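You operate a simulated robot arm through the tools that you are given. There is no shell and no other tool. Be economical: measure what you need, move in short steps, check, and stop when the job is done.

The job below is to be done with a simulated robot arm. You get a single attempt, and the scene is never put back.

Task
Put one of the gauge blocks from the top of the green bench on the yellow tray.

Only the result counts: the job must be done as asked and must still hold three seconds after the hand-in. Knocking over, shifting, dropping, spilling or breaking anything else fails it.

Robot
A 7-joint arm with a two-finger parallel gripper, fixed in place. Base frame: the origin is at the foot of the arm, x ahead of it, y to its left, z up; the work surface is at about z = 0. Lengths are in mm, angles in degrees, forces in N, time in s.
With the tool pointing down near the work surface it reaches from about 220 to 580 mm from the base axis. Its first joint turns from -66.0 to 66.0 degrees. Payload 2.5 kg.
The TCP is the grasp point between the finger pads, 23 mm short of the fingertips. In the tool frame z runs along the fingers and y along their closing line. The gripper opens to 94 mm. The fingers are 38 mm wide and 10 mm thick; the gripper's body (54 by 96 mm) begins 39 mm behind the TCP.
Orientation is told as [roll, pitch, yaw] about the base's x, y, z axes, in that order, counted from this pose: with the fingers straight down and closing along the base's y, the tool's x points along the base's -x, its y along +y and its z along -z.

Tools
- The arm moves only by the tool step_arm. Its argument "rows" is one flat list of numbers, 7 for each row, row after row: the shift along the base's x, y, z in m, then the turn, a rotation vector about the base's x, y, z in degrees, then the gripper command, from -1 (fully open) to 1 (shut), values between in proportion. In form: [x, y, z, rx, ry, rz, gripper, x, y, z, rx, ry, rz, gripper, ...]. A call has 1 to 8 rows; each row shifts and turns the commanded pose from where the row before left it. Rows are played at 5 a second. More than 50 mm and 8.6 degrees between two rows, or a gripper value outside its range, and nothing of the call is played. Where a pose cannot be reached the arm comes as near as it can. A force on the tool above 40 N (or 10 N above the force at the start of the call, whichever is more), or a blocked arm, ends the call early, and 0.2 s more pass. The fingers move at their own pace (about 108 mm/s each) and stop on an object; they squeeze with about 42 N. The grip force told is the motor's: it shows also when the fingers shut on nothing. Time passes only in rows, and 0.2 s behind the last, so rows that do not move let the fingers close. It gives the time, the measured TCP pose, the force on the tool (base axes), the opening and the grip force at its end, in the units of the frame above (readings bear some noise), and new pictures: "pictures" is both (left out), scene, wrist or none.
- Cameras (640 x 400 px; columns grow to the right, rows downward): "scene" is fixed at [124.1, -425, 515]; the picture's right is [0.66, -0.76, 0.00], its down [-0.64, -0.55, -0.54] and it looks along [0.41, 0.35, -0.84] (base axes); focal length 344 px, centre (320, 200). "wrist" rides on the gripper at [-39, 0, -44] in the tool frame; the picture's right is [0.00, -1.00, 0.00], its down [0.97, 0.00, -0.24] and it looks along [0.24, 0.00, 0.97] (tool axes); focal length 218 px, centre (320, 200).
- measure_at(camera, pixels): there is no depth. For up to 12 entries [column, row, z] of the newest picture of that camera ("zoom" is the newest enlarged one), the place [x, y] in the base frame at which the ray of that pixel passes the height z, good to about 3 mm, but the place of the scene camera against the robot may be out by one fixed shift of up to 12 mm in any direction. The clock stands still meanwhile.
- close_up(camera, box): a new picture of the part [left, top, right, bottom] of that camera's present view, enlarged. The clock stands still meanwhile.
- finish_job(): hands the job in; it is judged then, once.

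Go step by step. Measure first, check grasps and placings, and put right what went wrong. The budget is 60 turns and 120 pictures, counting those below and the enlarged ones. Unless the task says otherwise, let go and move clear before handing in, and close with one line.

The tools are called after ">>>" as name(argument=value, ...) on one line, values as JSON. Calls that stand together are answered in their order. step_arm: Moves the arm, as the interface text tells. Its arguments: {"type":"object","properties":{"rows":{"type":"array"},"pictures":{"type":"string","enum":["both","scene","wrist","none"]}},"required":["rows"]} The other tools are called the same way: measure_at (camera, pixels) gives the place at which the rays of pixels pass given heights; close_up (camera, box) takes an enlarged picture of a part of a camera's view; finish_job () hands the job in.

At the start:

```text
time: 0.0
tool_pos: [283.9, -187.5, 211.8]
tcp_rot: [0.0, 0.0, 0.1]
ft_force: [0.0, -0.4, 0.1]
finger_gap: 93.9
gripper_force: 0.0
```

scene: 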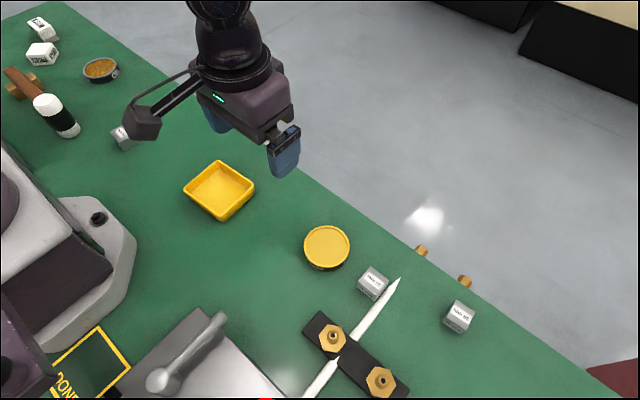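
wrist: 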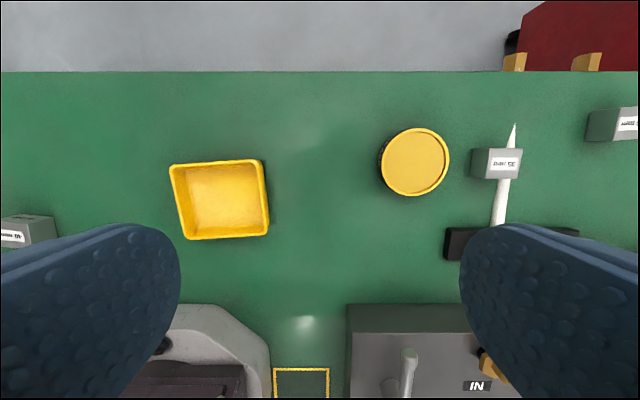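

The scene picture shows a square yellow tray at (219,190), a round yellow item at (327,247), and grey blocks at (122,137), (372,282) and (459,316). I'll enlarge these areas to identify them.

>>> close_up(camera="scene", box=[300, 220, 500, 345])

>>> close_up(camera="scene", box=[0, 0, 280, 175])

>>> close_up(camera="wrist", box=[360, 90, 640, 265])

>>> measure_at(camera="wrist", pixels=[[500, 163, 25], [518, 163, 25], [612, 125, 25], [28, 230, 25], [217, 165, 15], [217, 235, 15], [175, 200, 15], [265, 200, 15], [415, 162, 10], [300, 72, 0]])

>>> measure_at(camera="scene", pixels=[[373, 278, 25], [460, 314, 25], [122, 133, 25], [219, 190, 3], [327, 247, 10], [42, 28, 20], [41, 52, 20]])

```text
3.20 times, centred on (400, 282) of scene
```

zoom: 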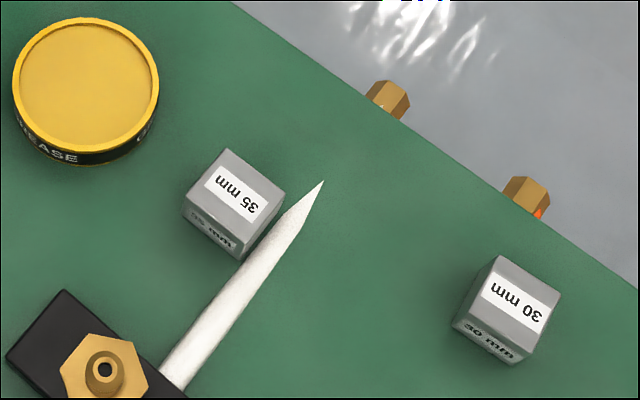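

```text
2.29 times, centred on (140, 88) of scene
```

zoom: 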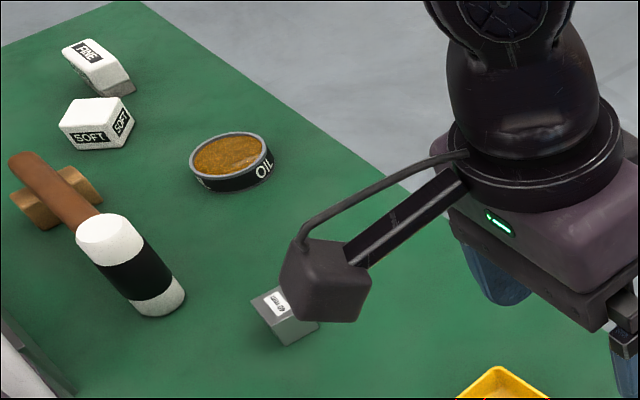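

```text
2.29 times, centred on (500, 178) of wrist
```

zoom: 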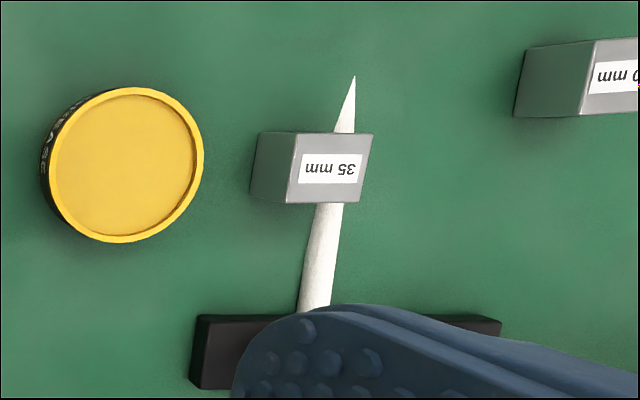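

```text
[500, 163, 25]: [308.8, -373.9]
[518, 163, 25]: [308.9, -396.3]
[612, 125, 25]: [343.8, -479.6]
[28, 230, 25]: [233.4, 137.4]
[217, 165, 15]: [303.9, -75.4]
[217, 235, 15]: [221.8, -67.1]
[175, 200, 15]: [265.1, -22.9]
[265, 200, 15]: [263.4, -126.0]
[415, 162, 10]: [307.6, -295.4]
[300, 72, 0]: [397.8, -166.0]
```

```text
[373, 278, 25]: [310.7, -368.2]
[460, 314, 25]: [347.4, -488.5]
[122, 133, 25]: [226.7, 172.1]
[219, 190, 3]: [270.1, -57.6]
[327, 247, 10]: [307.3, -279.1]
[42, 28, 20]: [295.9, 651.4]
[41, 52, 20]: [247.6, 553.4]
```

The three grey blocks are labelled gauge blocks. The 30 mm one is at the edge of reach and the 35 mm one leans close to the scriber, so the left block near (230, 140) looks best. I'll move over it at the current height.

>>> step_arm(rows=[0, 0.045, 0, 0, 0, 0, -1, 0, 0.045, 0, 0, 0, 0, -1, 0, 0.045, 0, 0, 0, 0, -1, 0, 0.045, 0, 0, 0, 0, -1, 0, 0.045, 0, 0, 0, 0, -1, 0, 0.045, 0, 0, 0, 0, -1, 0, 0.045, 0, 0, 0, 0, -1, 0, 0, 0, 0, 0, 0, -1])

```text
time: 1.8
tool_pos: [285.3, 127.0, 211.6]
tcp_rot: [0.0, 0.0, 0.0]
ft_force: [0.5, 0.7, -0.2]
finger_gap: 94.0
gripper_force: 0.0
```

scene: 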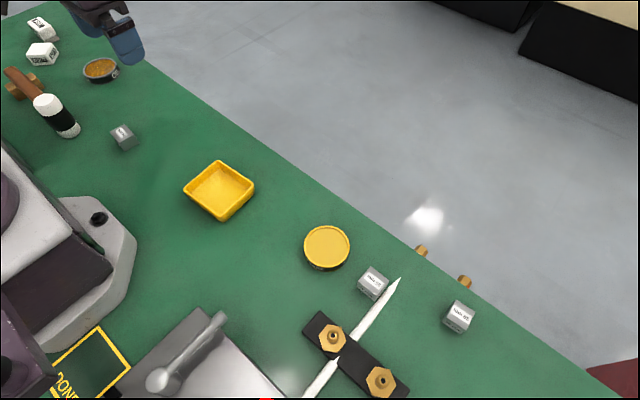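
wrist: 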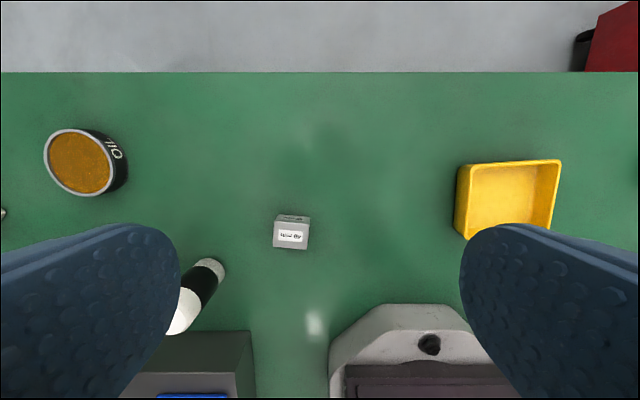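

The block is at wrist (291,232), standing clear of the hammer head at (210,268). I'll enlarge it and measure its edges.

>>> close_up(camera="wrist", box=[240, 195, 340, 258])

>>> close_up(camera="scene", box=[70, 105, 170, 168])

>>> measure_at(camera="wrist", pixels=[[273, 221, 30], [309, 222, 30], [307, 250, 30], [273, 247, 30], [277, 215, 0], [310, 216, 0], [217, 260, 20], [223, 275, 20]])

```text
6.35 times, centred on (290, 226) of wrist
```

zoom: 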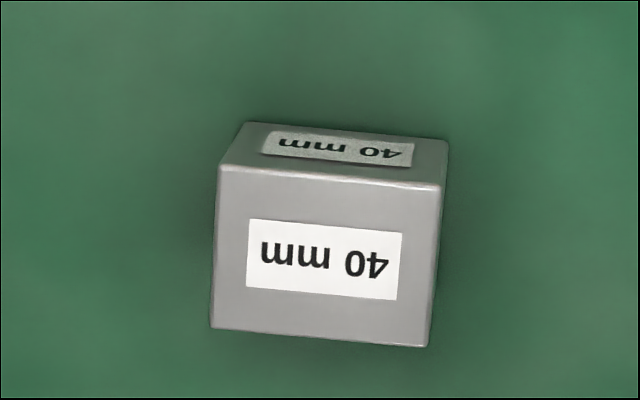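

```text
6.35 times, centred on (120, 136) of scene
```

zoom: 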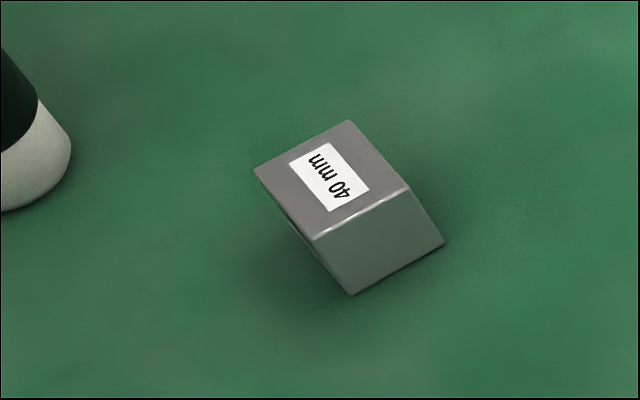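

```text
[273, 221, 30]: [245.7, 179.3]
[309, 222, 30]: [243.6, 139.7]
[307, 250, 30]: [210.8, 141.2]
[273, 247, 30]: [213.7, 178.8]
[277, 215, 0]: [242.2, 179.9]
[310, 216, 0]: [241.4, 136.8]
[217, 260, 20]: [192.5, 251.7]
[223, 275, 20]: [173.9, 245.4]
```

The block measures about 40 mm (y) × 32 mm (x), ~30 mm high, centred near (228, 160) with yaw about -4°. I'll move above it, turn -4°, and descend partway to check.

>>> step_arm(rows=[-0.029, 0.0165, 0, 0, 0, -2, -1, -0.0283, 0.0165, 0, 0, 0, -2, -1, 0, 0, -0.04, 0, 0, 0, -1, 0, 0, -0.04, 0, 0, 0, -1, 0, 0, -0.03, 0, 0, 0, -1, 0, 0, 0, 0, 0, 0, -1])

```text
time: 3.2
tool_pos: [228.5, 158.1, 100.9]
tcp_rot: [0.1, 0.0, -4.0]
ft_force: [0.5, -0.1, -0.9]
finger_gap: 93.8
gripper_force: 0.0
```

scene: 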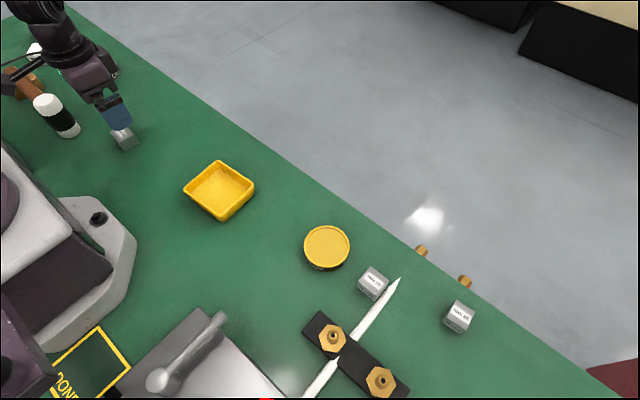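
wrist: 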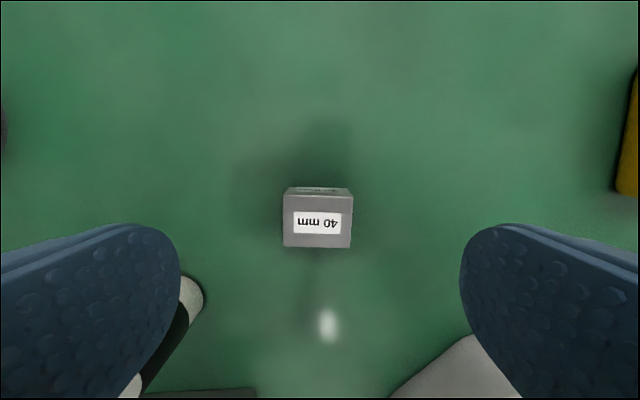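

The block at (317,221) now lies square between the fingers. I'll measure the block, the hammer at (190,290) and the vise-corner at (465,338) to check finger clearance.

>>> measure_at(camera="wrist", pixels=[[283, 195, 30], [352, 196, 30], [350, 248, 30], [283, 246, 30], [286, 187, 0], [350, 188, 0], [202, 290, 20], [190, 276, 20], [467, 336, 20], [392, 396, 20]])

```text
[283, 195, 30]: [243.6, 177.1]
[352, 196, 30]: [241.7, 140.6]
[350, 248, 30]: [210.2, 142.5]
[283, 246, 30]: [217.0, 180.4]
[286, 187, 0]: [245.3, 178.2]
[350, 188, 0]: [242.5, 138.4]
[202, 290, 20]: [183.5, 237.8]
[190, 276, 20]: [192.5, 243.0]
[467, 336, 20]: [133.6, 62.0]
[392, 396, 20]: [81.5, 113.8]
```

The block's centre is confirmed near (228, 160), and the fingers clear everything else by more than 20 mm. I'll descend to z≈30 and close.

>>> step_arm(rows=[0, 0.0015, -0.03, 0, 0, 0, -1, 0, 0, -0.025, 0, 0, 0, -1, 0, 0, -0.016, 0, 0, 0, -1, 0, 0, 0, 0, 0, 0, -1])

```text
time: 4.2
tool_pos: [227.3, 159.5, 33.0]
tcp_rot: [0.0, 0.0, -4.0]
ft_force: [-0.8, 0.8, -0.2]
finger_gap: 93.9
gripper_force: 0.0
```

scene: 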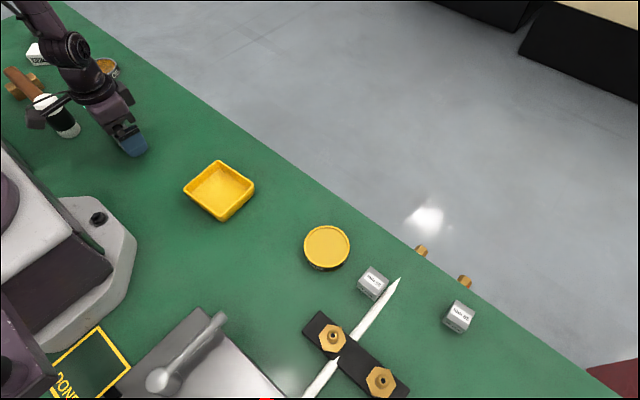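
wrist: 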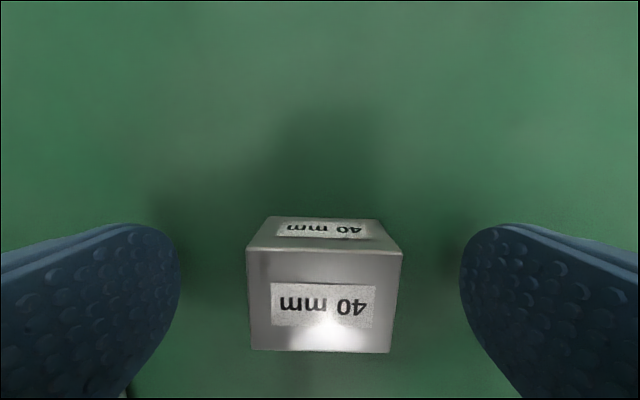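

The block sits centred between the fingers with TCP at z=33. I'll lower 6 mm more and close.

>>> step_arm(rows=[0, 0, -0.006, 0, 0, -1, -1, 0, 0, 0, 0, 0, 0, -1, 0, 0, 0, 0, 0, 0, 1, 0, 0, 0, 0, 0, 0, 1, 0, 0, 0, 0, 0, 0, 1], pictures="wrist")

```text
time: 5.4
tool_pos: [227.6, 160.1, 26.1]
tcp_rot: [0.0, -0.1, -5.1]
ft_force: [0.5, -0.1, 0.4]
finger_gap: 39.7
gripper_force: 42.2
```

wrist: 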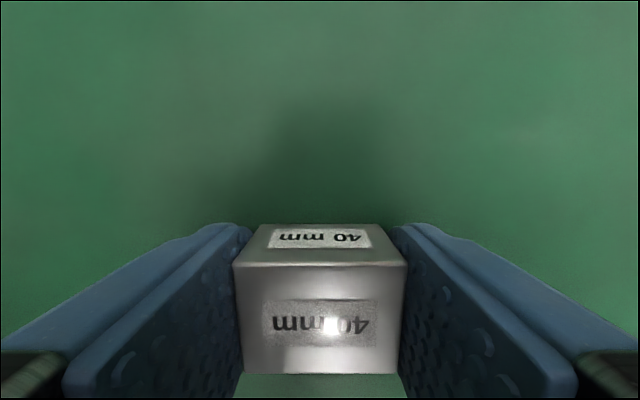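

The fingers stopped at 39.7 mm with 42 N, so the 40 mm block is gripped. I'll lift 120 mm, then look.

>>> step_arm(rows=[0, 0, 0.02, 0, 0, 0, 1, 0, 0, 0.03, 0, 0, 0, 1, 0, 0, 0.04, 0, 0, 0, 1, 0, 0, 0.04, 0, 0, 0, 1, 0, -0.03, 0.03, 0, 0, 0, 1, 0.01, -0.04, 0.02, 0, 0, 0, 1, 0.01, -0.04, 0, 0, 0, 0, 1, 0, 0, 0, 0, 0, 0, 1])

```text
time: 7.2
tool_pos: [249.7, 51.0, 203.8]
tcp_rot: [0.0, 0.0, -5.0]
ft_force: [0.2, 0.5, -0.9]
finger_gap: 0.0
gripper_force: 41.6
```

scene: 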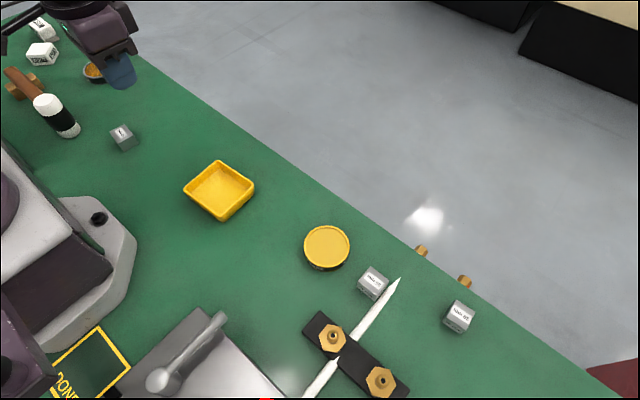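
wrist: 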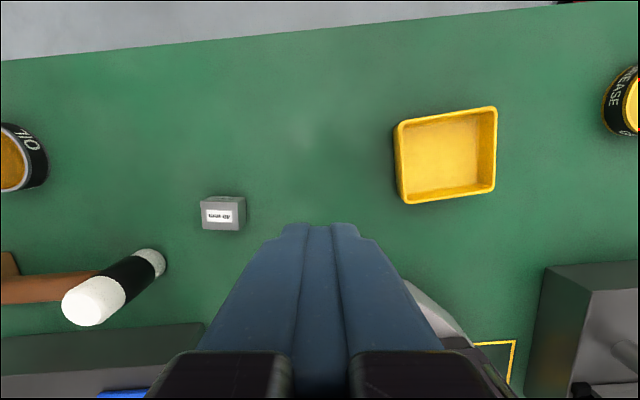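

The fingers are now fully shut (gap 0) and the block still stands at scene (123,137) and wrist (223,213), so it slipped out of the grip. I'll measure where it is before trying again.

>>> close_up(camera="scene", box=[70, 105, 170, 168])

>>> measure_at(camera="wrist", pixels=[[201, 203, 30], [243, 201, 30], [240, 230, 30], [203, 229, 30]])

```text
6.35 times, centred on (120, 136) of scene
```

zoom: 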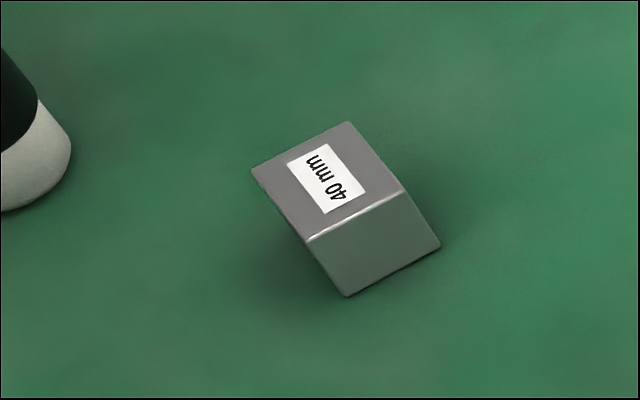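

```text
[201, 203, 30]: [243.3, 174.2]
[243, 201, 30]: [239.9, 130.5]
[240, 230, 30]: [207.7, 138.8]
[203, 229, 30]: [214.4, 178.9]
```

The block is within about 1 mm of where it was, so I'll go back, grip lower and lift slowly while watching the force.

>>> step_arm(rows=[-0.007, 0.036, 0, 0, 0, 0, -1, -0.007, 0.036, 0, 0, 0, 0, -1, -0.008, 0.036, -0.02, 0, 0, 0, -1, 0, 0, -0.045, 0, 0, 0, -1, 0, 0, -0.045, 0, 0, 0, -1, 0, 0, -0.04, 0, 0, 0, -1, 0, 0, 0, 0, 0, 0, -1], pictures="wrist")

```text
time: 8.8
tool_pos: [225.7, 159.2, 54.3]
tcp_rot: [-0.1, -0.1, -5.0]
ft_force: [-0.4, -0.3, 0.1]
finger_gap: 93.9
gripper_force: 0.0
```

wrist: 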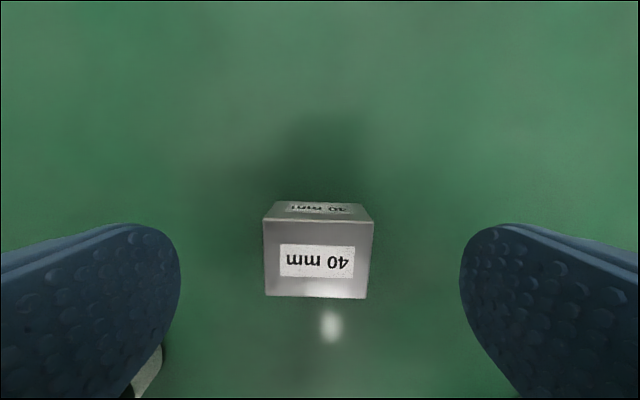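

The block is centred between the fingers again (column 317). I'll lower to about z=25, close, and lift only 4 mm.

>>> step_arm(rows=[0.001, 0, -0.015, 0, 0, 0, -1, 0, 0, -0.0145, 0, 0, 0, -1, 0, 0, 0, 0, 0, 0, -1, 0, 0, 0, 0, 0, 0, 1, 0, 0, 0, 0, 0, 0, 1, 0, 0, 0, 0, 0, 0, 1, 0, 0, 0, 0, 0, 0, 1], pictures="none")

>>> step_arm(rows=[0, 0, 0.001, 0, 0, 0, 1, 0, 0, 0.001, 0, 0, 0, 1, 0, 0, 0.002, 0, 0, 0, 1], pictures="wrist")

```text
time: 10.4
tool_pos: [227.3, 157.0, 25.4]
tcp_rot: [0.0, 0.0, -5.0]
ft_force: [0.8, 0.0, -0.4]
finger_gap: 39.6
gripper_force: 41.8
```

```text
time: 11.2
tool_pos: [226.6, 158.8, 30.2]
tcp_rot: [0.0, -0.1, -5.0]
ft_force: [0.8, 0.5, -1.2]
finger_gap: 39.7
gripper_force: 42.1
```

wrist: 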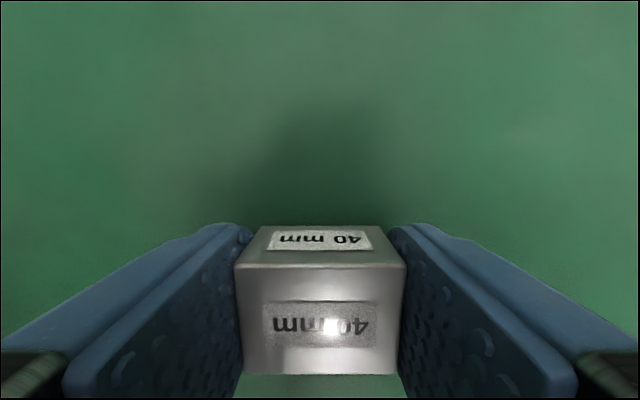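

After a 4 mm lift the block looks unchanged between the fingers and the force is only about -1 N. I'll continue slowly to see whether it stays.

>>> step_arm(rows=[0, 0, 0.003, 0, 0, 0, 1, 0, 0, 0.003, 0, 0, 0, 1, 0, 0, 0.004, 0, 0, 0, 1, 0, 0, 0, 0, 0, 0, 1], pictures="both")

```text
time: 12.2
tool_pos: [225.5, 159.1, 39.7]
tcp_rot: [-0.1, 0.0, -4.9]
ft_force: [0.4, -0.1, -2.3]
finger_gap: 39.5
gripper_force: 41.8
```

scene: 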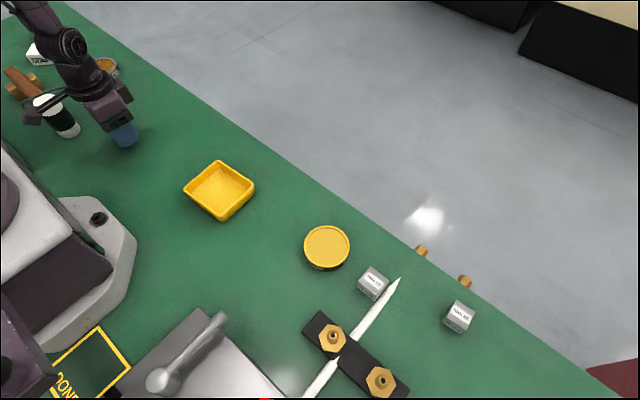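
wrist: 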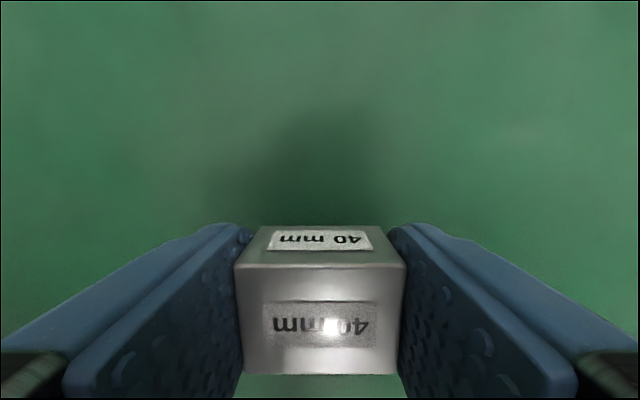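

The block rises with the fingers now (≈2.4 N weight, same look), so the fast lift caused the slip. I'll keep lifting gently.

>>> step_arm(rows=[0, 0, 0.004, 0, 0, 0, 1, 0, 0, 0.005, 0, 0, 0, 1, 0, 0, 0.006, 0, 0, 0, 1, 0, 0, 0.006, 0, 0, 0, 1, 0, 0, 0.006, 0, 0, 0, 1, 0, 0, 0.005, 0, 0, 0, 1, 0, 0, 0.003, 0, 0, 0, 1, 0, 0, 0, 0, 0, 0, 1], pictures="wrist")

```text
time: 14.0
tool_pos: [225.0, 160.5, 72.9]
tcp_rot: [0.0, 0.0, -4.9]
ft_force: [0.0, 0.0, -1.8]
finger_gap: 39.8
gripper_force: 42.5
```

wrist: 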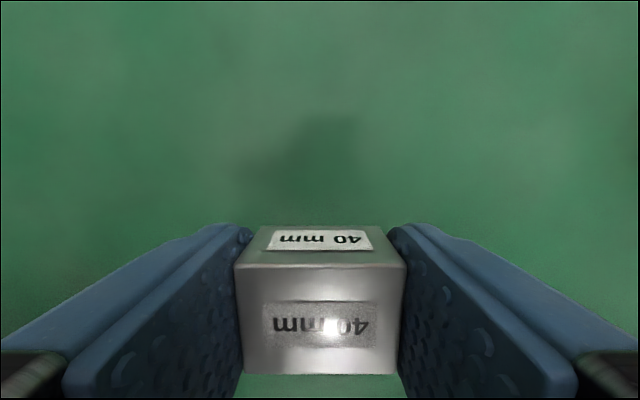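

The block is still firm at z=73. I'll carry it gently toward the tray.

>>> step_arm(rows=[0.001, -0.005, 0.001, 0, 0, 0, 1, 0.002, -0.01, 0.001, 0, 0, 0, 1, 0.003, -0.015, 0, 0, 0, 0, 1, 0.003, -0.018, 0, 0, 0, 0, 1, 0.003, -0.018, 0, 0, 0, 0, 1, 0.003, -0.018, 0, 0, 0, 0, 1, 0.002, -0.011, 0, 0, 0, 0, 1, 0.001, -0.005, 0, 0, 0, 0, 1])

```text
time: 15.8
tool_pos: [243.5, 58.8, 76.3]
tcp_rot: [0.1, 0.0, -5.0]
ft_force: [0.9, 0.2, -2.7]
finger_gap: 39.8
gripper_force: 42.3
```

scene: 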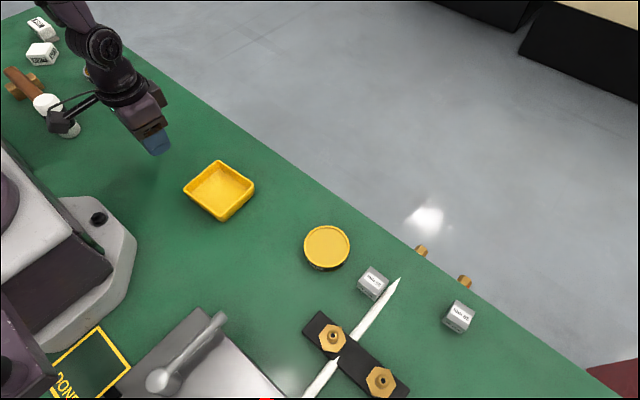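
wrist: 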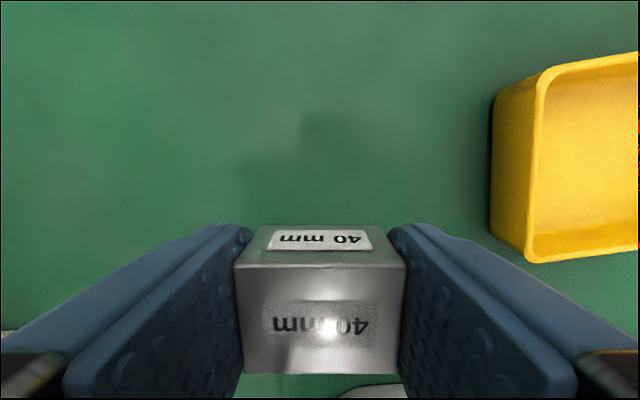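

The block is still held and the tray now shows at right with rim corner (540,75)–(528,262). I'll measure the rim and foot to get wall height and centre.

>>> measure_at(camera="wrist", pixels=[[491, 160, 0], [536, 160, 20], [536, 160, 25], [536, 160, 30], [528, 260, 25], [542, 72, 25], [490, 222, 0], [493, 102, 0]])

>>> close_up(camera="scene", box=[170, 150, 270, 230])

>>> measure_at(camera="scene", pixels=[[218, 160, 25], [254, 184, 25], [221, 216, 25], [184, 188, 25], [221, 221, 0]])

```text
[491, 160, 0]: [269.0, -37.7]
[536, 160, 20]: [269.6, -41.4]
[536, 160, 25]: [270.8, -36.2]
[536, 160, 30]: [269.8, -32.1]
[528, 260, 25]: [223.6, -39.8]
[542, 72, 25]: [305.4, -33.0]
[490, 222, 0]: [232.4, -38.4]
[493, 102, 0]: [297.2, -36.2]
```

```text
5.00 times, centred on (220, 190) of scene
```

zoom: 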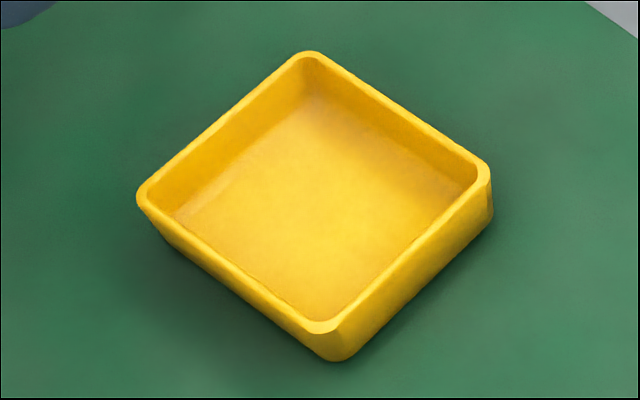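

```text
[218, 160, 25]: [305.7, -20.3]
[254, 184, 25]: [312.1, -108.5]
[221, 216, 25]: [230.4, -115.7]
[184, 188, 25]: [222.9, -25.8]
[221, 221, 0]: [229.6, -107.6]
```

The tray is about 83 × 88 mm with walls ~22 mm high, centred near (264, -79) and yawed about +4.5°. I'll carry on slowly toward it while turning +9.5°.

>>> step_arm(rows=[0.001, -0.006, 0, 0, 0, 1.2, 1, 0.003, -0.012, 0, 0, 0, 1.2, 1, 0.003, -0.018, 0, 0, 0, 1.2, 1, 0.003, -0.018, 0, 0, 0, 1.2, 1, 0.003, -0.018, 0, 0, 0, 1.2, 1, 0.003, -0.018, 0, 0, 0, 1.2, 1, 0.001, -0.01, 0, 0, 0, 1.2, 1, 0.001, -0.005, 0, 0, 0, 1.1, 1])

```text
time: 17.6
tool_pos: [261.8, -45.0, 75.4]
tcp_rot: [0.0, 0.0, 4.6]
ft_force: [0.1, 0.2, -2.7]
finger_gap: 39.7
gripper_force: 42.5
```

scene: 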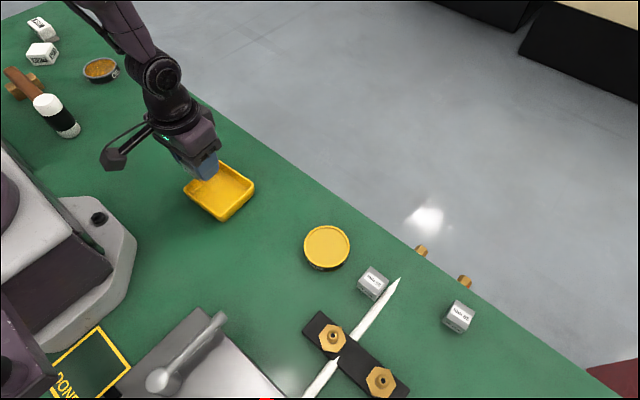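
wrist: 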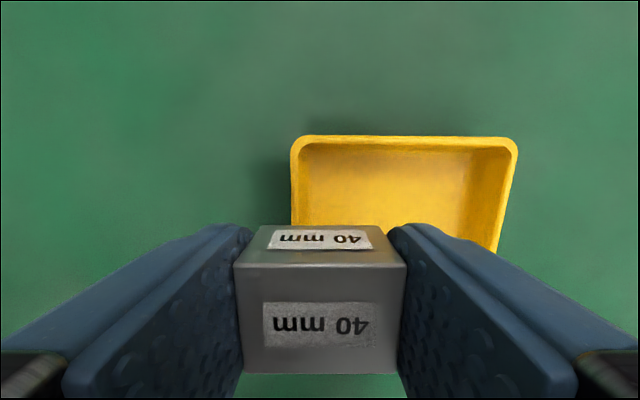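

The tray's far rim (296–515, row 137) is now parallel with the gripper. I'll measure the rim corners for the final offset.

>>> measure_at(camera="wrist", pixels=[[291, 150, 22], [517, 150, 22], [405, 135, 22], [301, 150, 22], [507, 150, 22], [405, 145, 22], [291, 215, 22]])

```text
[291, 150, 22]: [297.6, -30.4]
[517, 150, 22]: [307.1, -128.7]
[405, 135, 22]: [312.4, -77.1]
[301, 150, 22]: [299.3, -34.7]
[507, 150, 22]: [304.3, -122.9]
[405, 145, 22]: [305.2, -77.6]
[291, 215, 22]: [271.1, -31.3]
```

The tray centre works out to about (268, -80). I'll move +7, -35 mm gently and look.

>>> step_arm(rows=[0.001, -0.005, 0, 0, 0, 0, 1, 0.002, -0.01, 0, 0, 0, 0, 1, 0.002, -0.01, 0, 0, 0, 0, 1, 0.001, -0.007, 0, 0, 0, 0, 1, 0.0005, -0.003, 0, 0, 0, 0, 1, 0, 0, -0.003, 0, 0, 0, 1, 0, 0, -0.004, 0, 0, 0, 1, 0, 0, -0.003, 0, 0, 0, 1])

```text
time: 19.4
tool_pos: [268.9, -80.9, 65.6]
tcp_rot: [-0.1, 0.0, 4.5]
ft_force: [-0.1, -0.7, -1.6]
finger_gap: 39.7
gripper_force: 42.2
```

scene: 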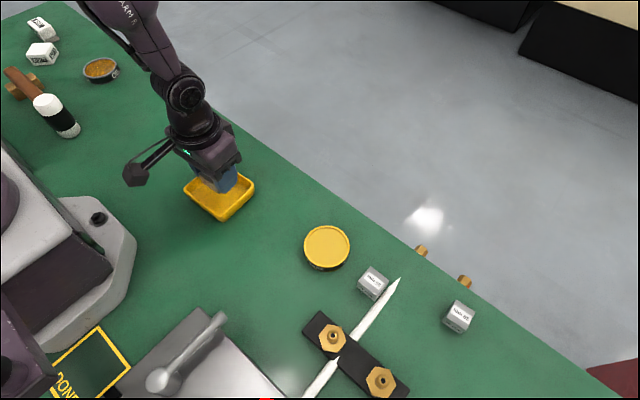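
wrist: 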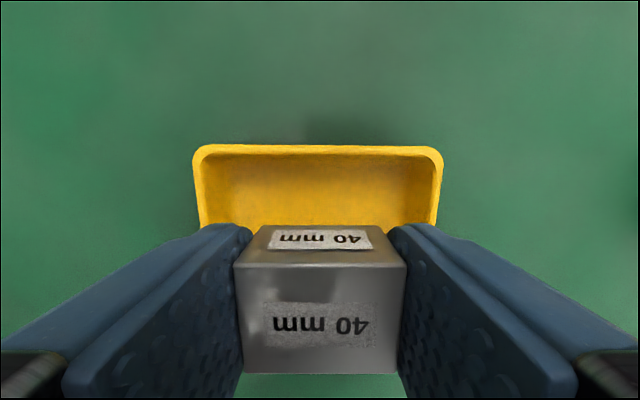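

The block is centred across the tray (rim 193–443, middle 318). I'll check the far rim (row 147/155) for the x clearance.

>>> measure_at(camera="wrist", pixels=[[318, 146, 22], [318, 154, 22], [193, 165, 22], [443, 165, 22], [318, 146, 26]])

>>> close_up(camera="scene", box=[170, 140, 270, 230])

```text
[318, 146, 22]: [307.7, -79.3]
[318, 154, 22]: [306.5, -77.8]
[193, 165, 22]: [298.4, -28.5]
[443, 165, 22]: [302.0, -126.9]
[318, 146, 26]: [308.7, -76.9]
```

```text
4.44 times, centred on (220, 185) of scene
```

zoom: 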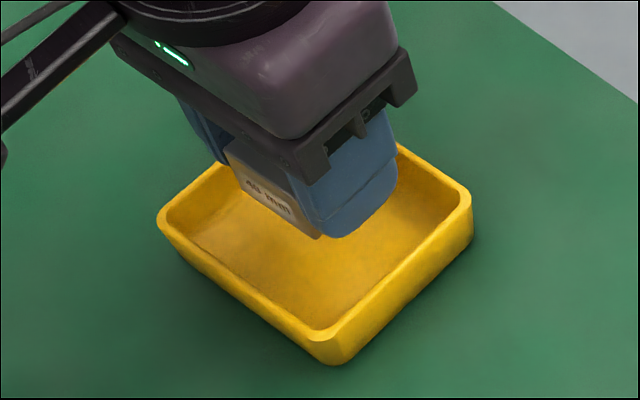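

Clearances to the tray walls are ample on all sides. I'll lower gently to about z=36 first.

>>> step_arm(rows=[-0.001, 0, -0.003, 0, 0, 0, 1, 0, 0, -0.005, 0, 0, 0, 1, 0, 0, -0.006, 0, 0, 0, 1, 0, 0, -0.006, 0, 0, 0, 1, 0, 0, -0.005, 0, 0, 0, 1, 0, 0, -0.003, 0, 0, 0, 1, 0, 0, 0, 0, 0, 0, 1], pictures="both")

```text
time: 21.0
tool_pos: [267.0, -80.7, 38.2]
tcp_rot: [0.1, 0.0, 4.6]
ft_force: [0.6, -0.4, -2.5]
finger_gap: 39.6
gripper_force: 41.9
```

scene: 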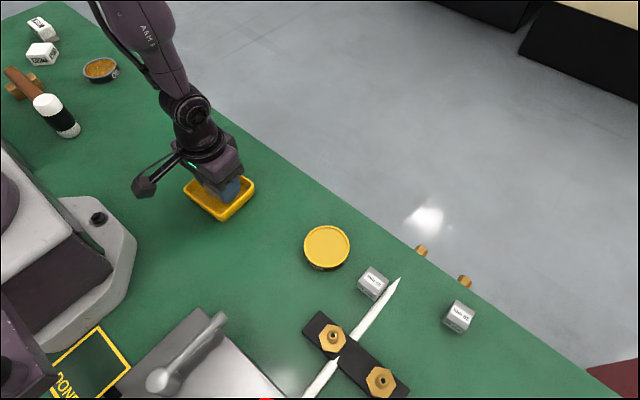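
wrist: 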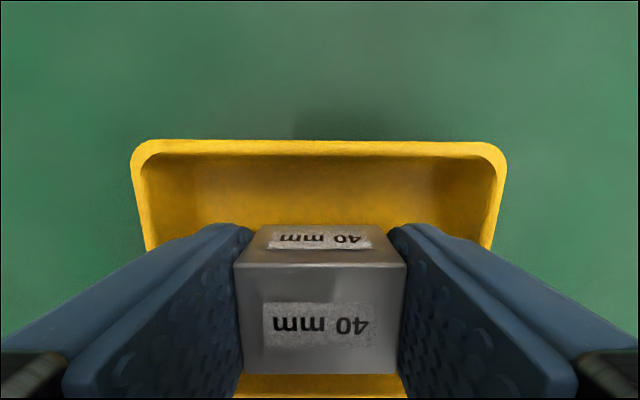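

The block is inside the tray at z=38 with no contact yet. I'll lower in small steps toward the floor and watch the force.

>>> step_arm(rows=[0, 0, -0.002, 0, 0, 0, 1, 0, 0, -0.002, 0, 0, 0, 1, 0, 0, -0.002, 0, 0, 0, 1, 0, 0, 0, 0, 0, 0, 1], pictures="none")

>>> step_arm(rows=[0, 0, -0.001, 0, 0, 0, 1, 0, 0, 0, 0, 0, 0, 1], pictures="none")

```text
time: 22.0
tool_pos: [266.5, -80.2, 32.3]
tcp_rot: [0.0, -0.2, 4.5]
ft_force: [-4.5, 1.7, 32.4]
finger_gap: 40.1
gripper_force: 42.0
```

```text
time: 22.6
tool_pos: [268.3, -80.2, 30.1]
tcp_rot: [0.1, -0.1, 4.4]
ft_force: [-2.6, 4.2, 34.6]
finger_gap: 39.6
gripper_force: 42.4
```

The upward force of about 33 N shows the block is on the tray floor. I'll ease up 2 mm and open only to about 52 mm so the fingers don't touch the walls.

>>> step_arm(rows=[0, 0, 0.001, 0, 0, 0, 1, 0, 0, 0.001, 0, 0, 0, 1, 0, 0, 0, 0, 0, 0, -0.02, 0, 0, 0, 0, 0, 0, -0.1, 0, 0, 0, 0, 0, 0, -0.1])

```text
time: 23.8
tool_pos: [266.5, -79.9, 32.4]
tcp_rot: [0.0, -0.1, 4.5]
ft_force: [-0.5, 0.3, 0.2]
finger_gap: 51.8
gripper_force: 0.1
```

scene: 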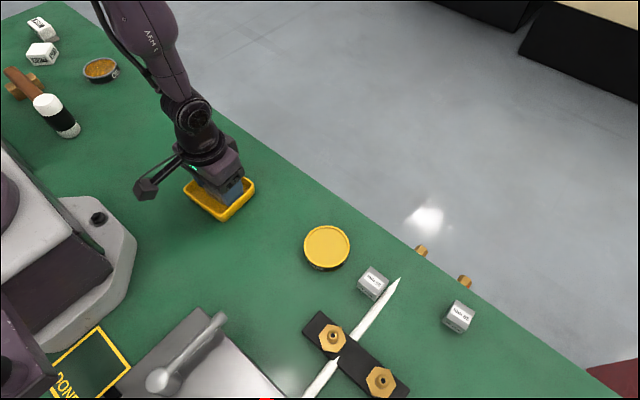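
wrist: 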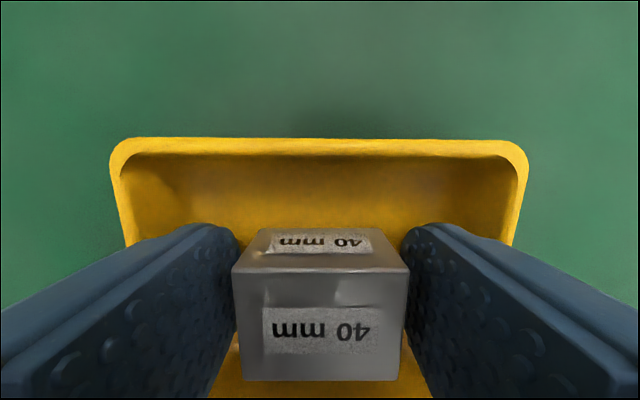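

The fingers are free on both sides of the block (gap 51.8, no force), and it stands on the tray floor. I'll rise straight up and back off.

>>> step_arm(rows=[0, 0, 0.01, 0, 0, 0, -0.1, 0, 0, 0.02, 0, 0, 0, -0.1, 0, 0, 0.03, 0, 0, 0, -0.1, 0, 0, 0.04, 0, 0, 0, -0.1, 0, 0, 0.04, 0, 0, 0, -0.1, 0, 0.04, 0.03, 0, 0, 0, -0.1, 0, 0.05, 0, 0, 0, 0, -0.1, 0, 0, 0, 0, 0, 0, -0.1])

>>> close_up(camera="scene", box=[160, 140, 280, 235])

```text
time: 25.6
tool_pos: [266.4, 11.2, 202.5]
tcp_rot: [0.0, -0.1, 4.5]
ft_force: [0.1, 0.4, 0.6]
finger_gap: 51.9
gripper_force: 0.0
```

scene: 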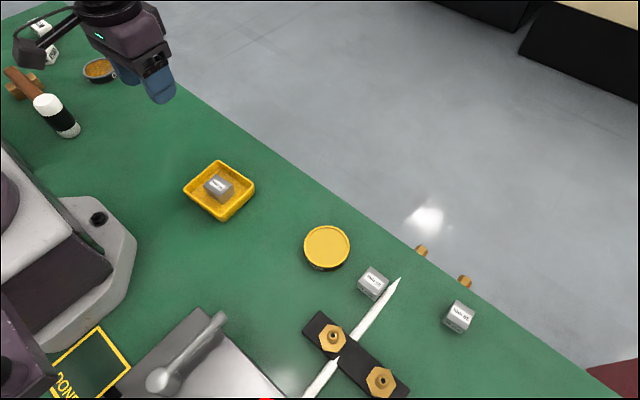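
wrist: 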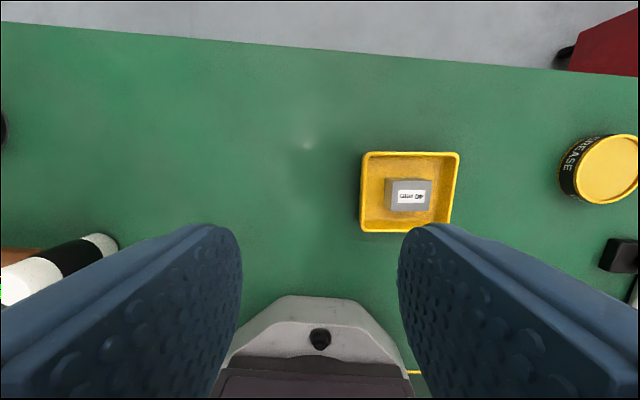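

```text
4.21 times, centred on (220, 188) of scene
```

zoom: 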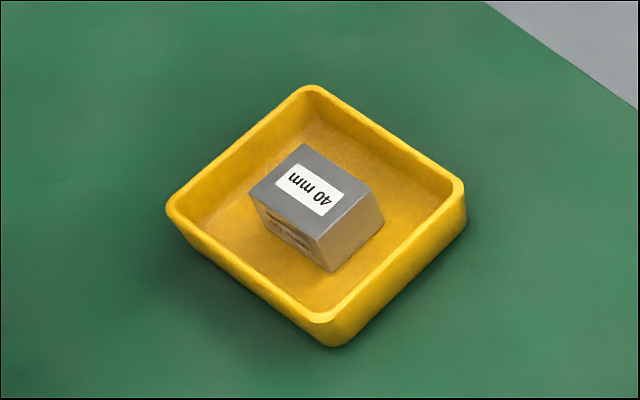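

The 40 mm block stands upright in the middle of the tray at scene (219,188). The tray and other objects look unmoved and the gripper is clear, so I'll hand in.

>>> finish_job()

```text
The job is handed in.
```

The 40 mm gauge block is standing upright in the yellow tray and I've handed the job in; the first lift was too fast and the block slipped out, but it stayed within about 1 mm of its place, and the other objects look unmoved.
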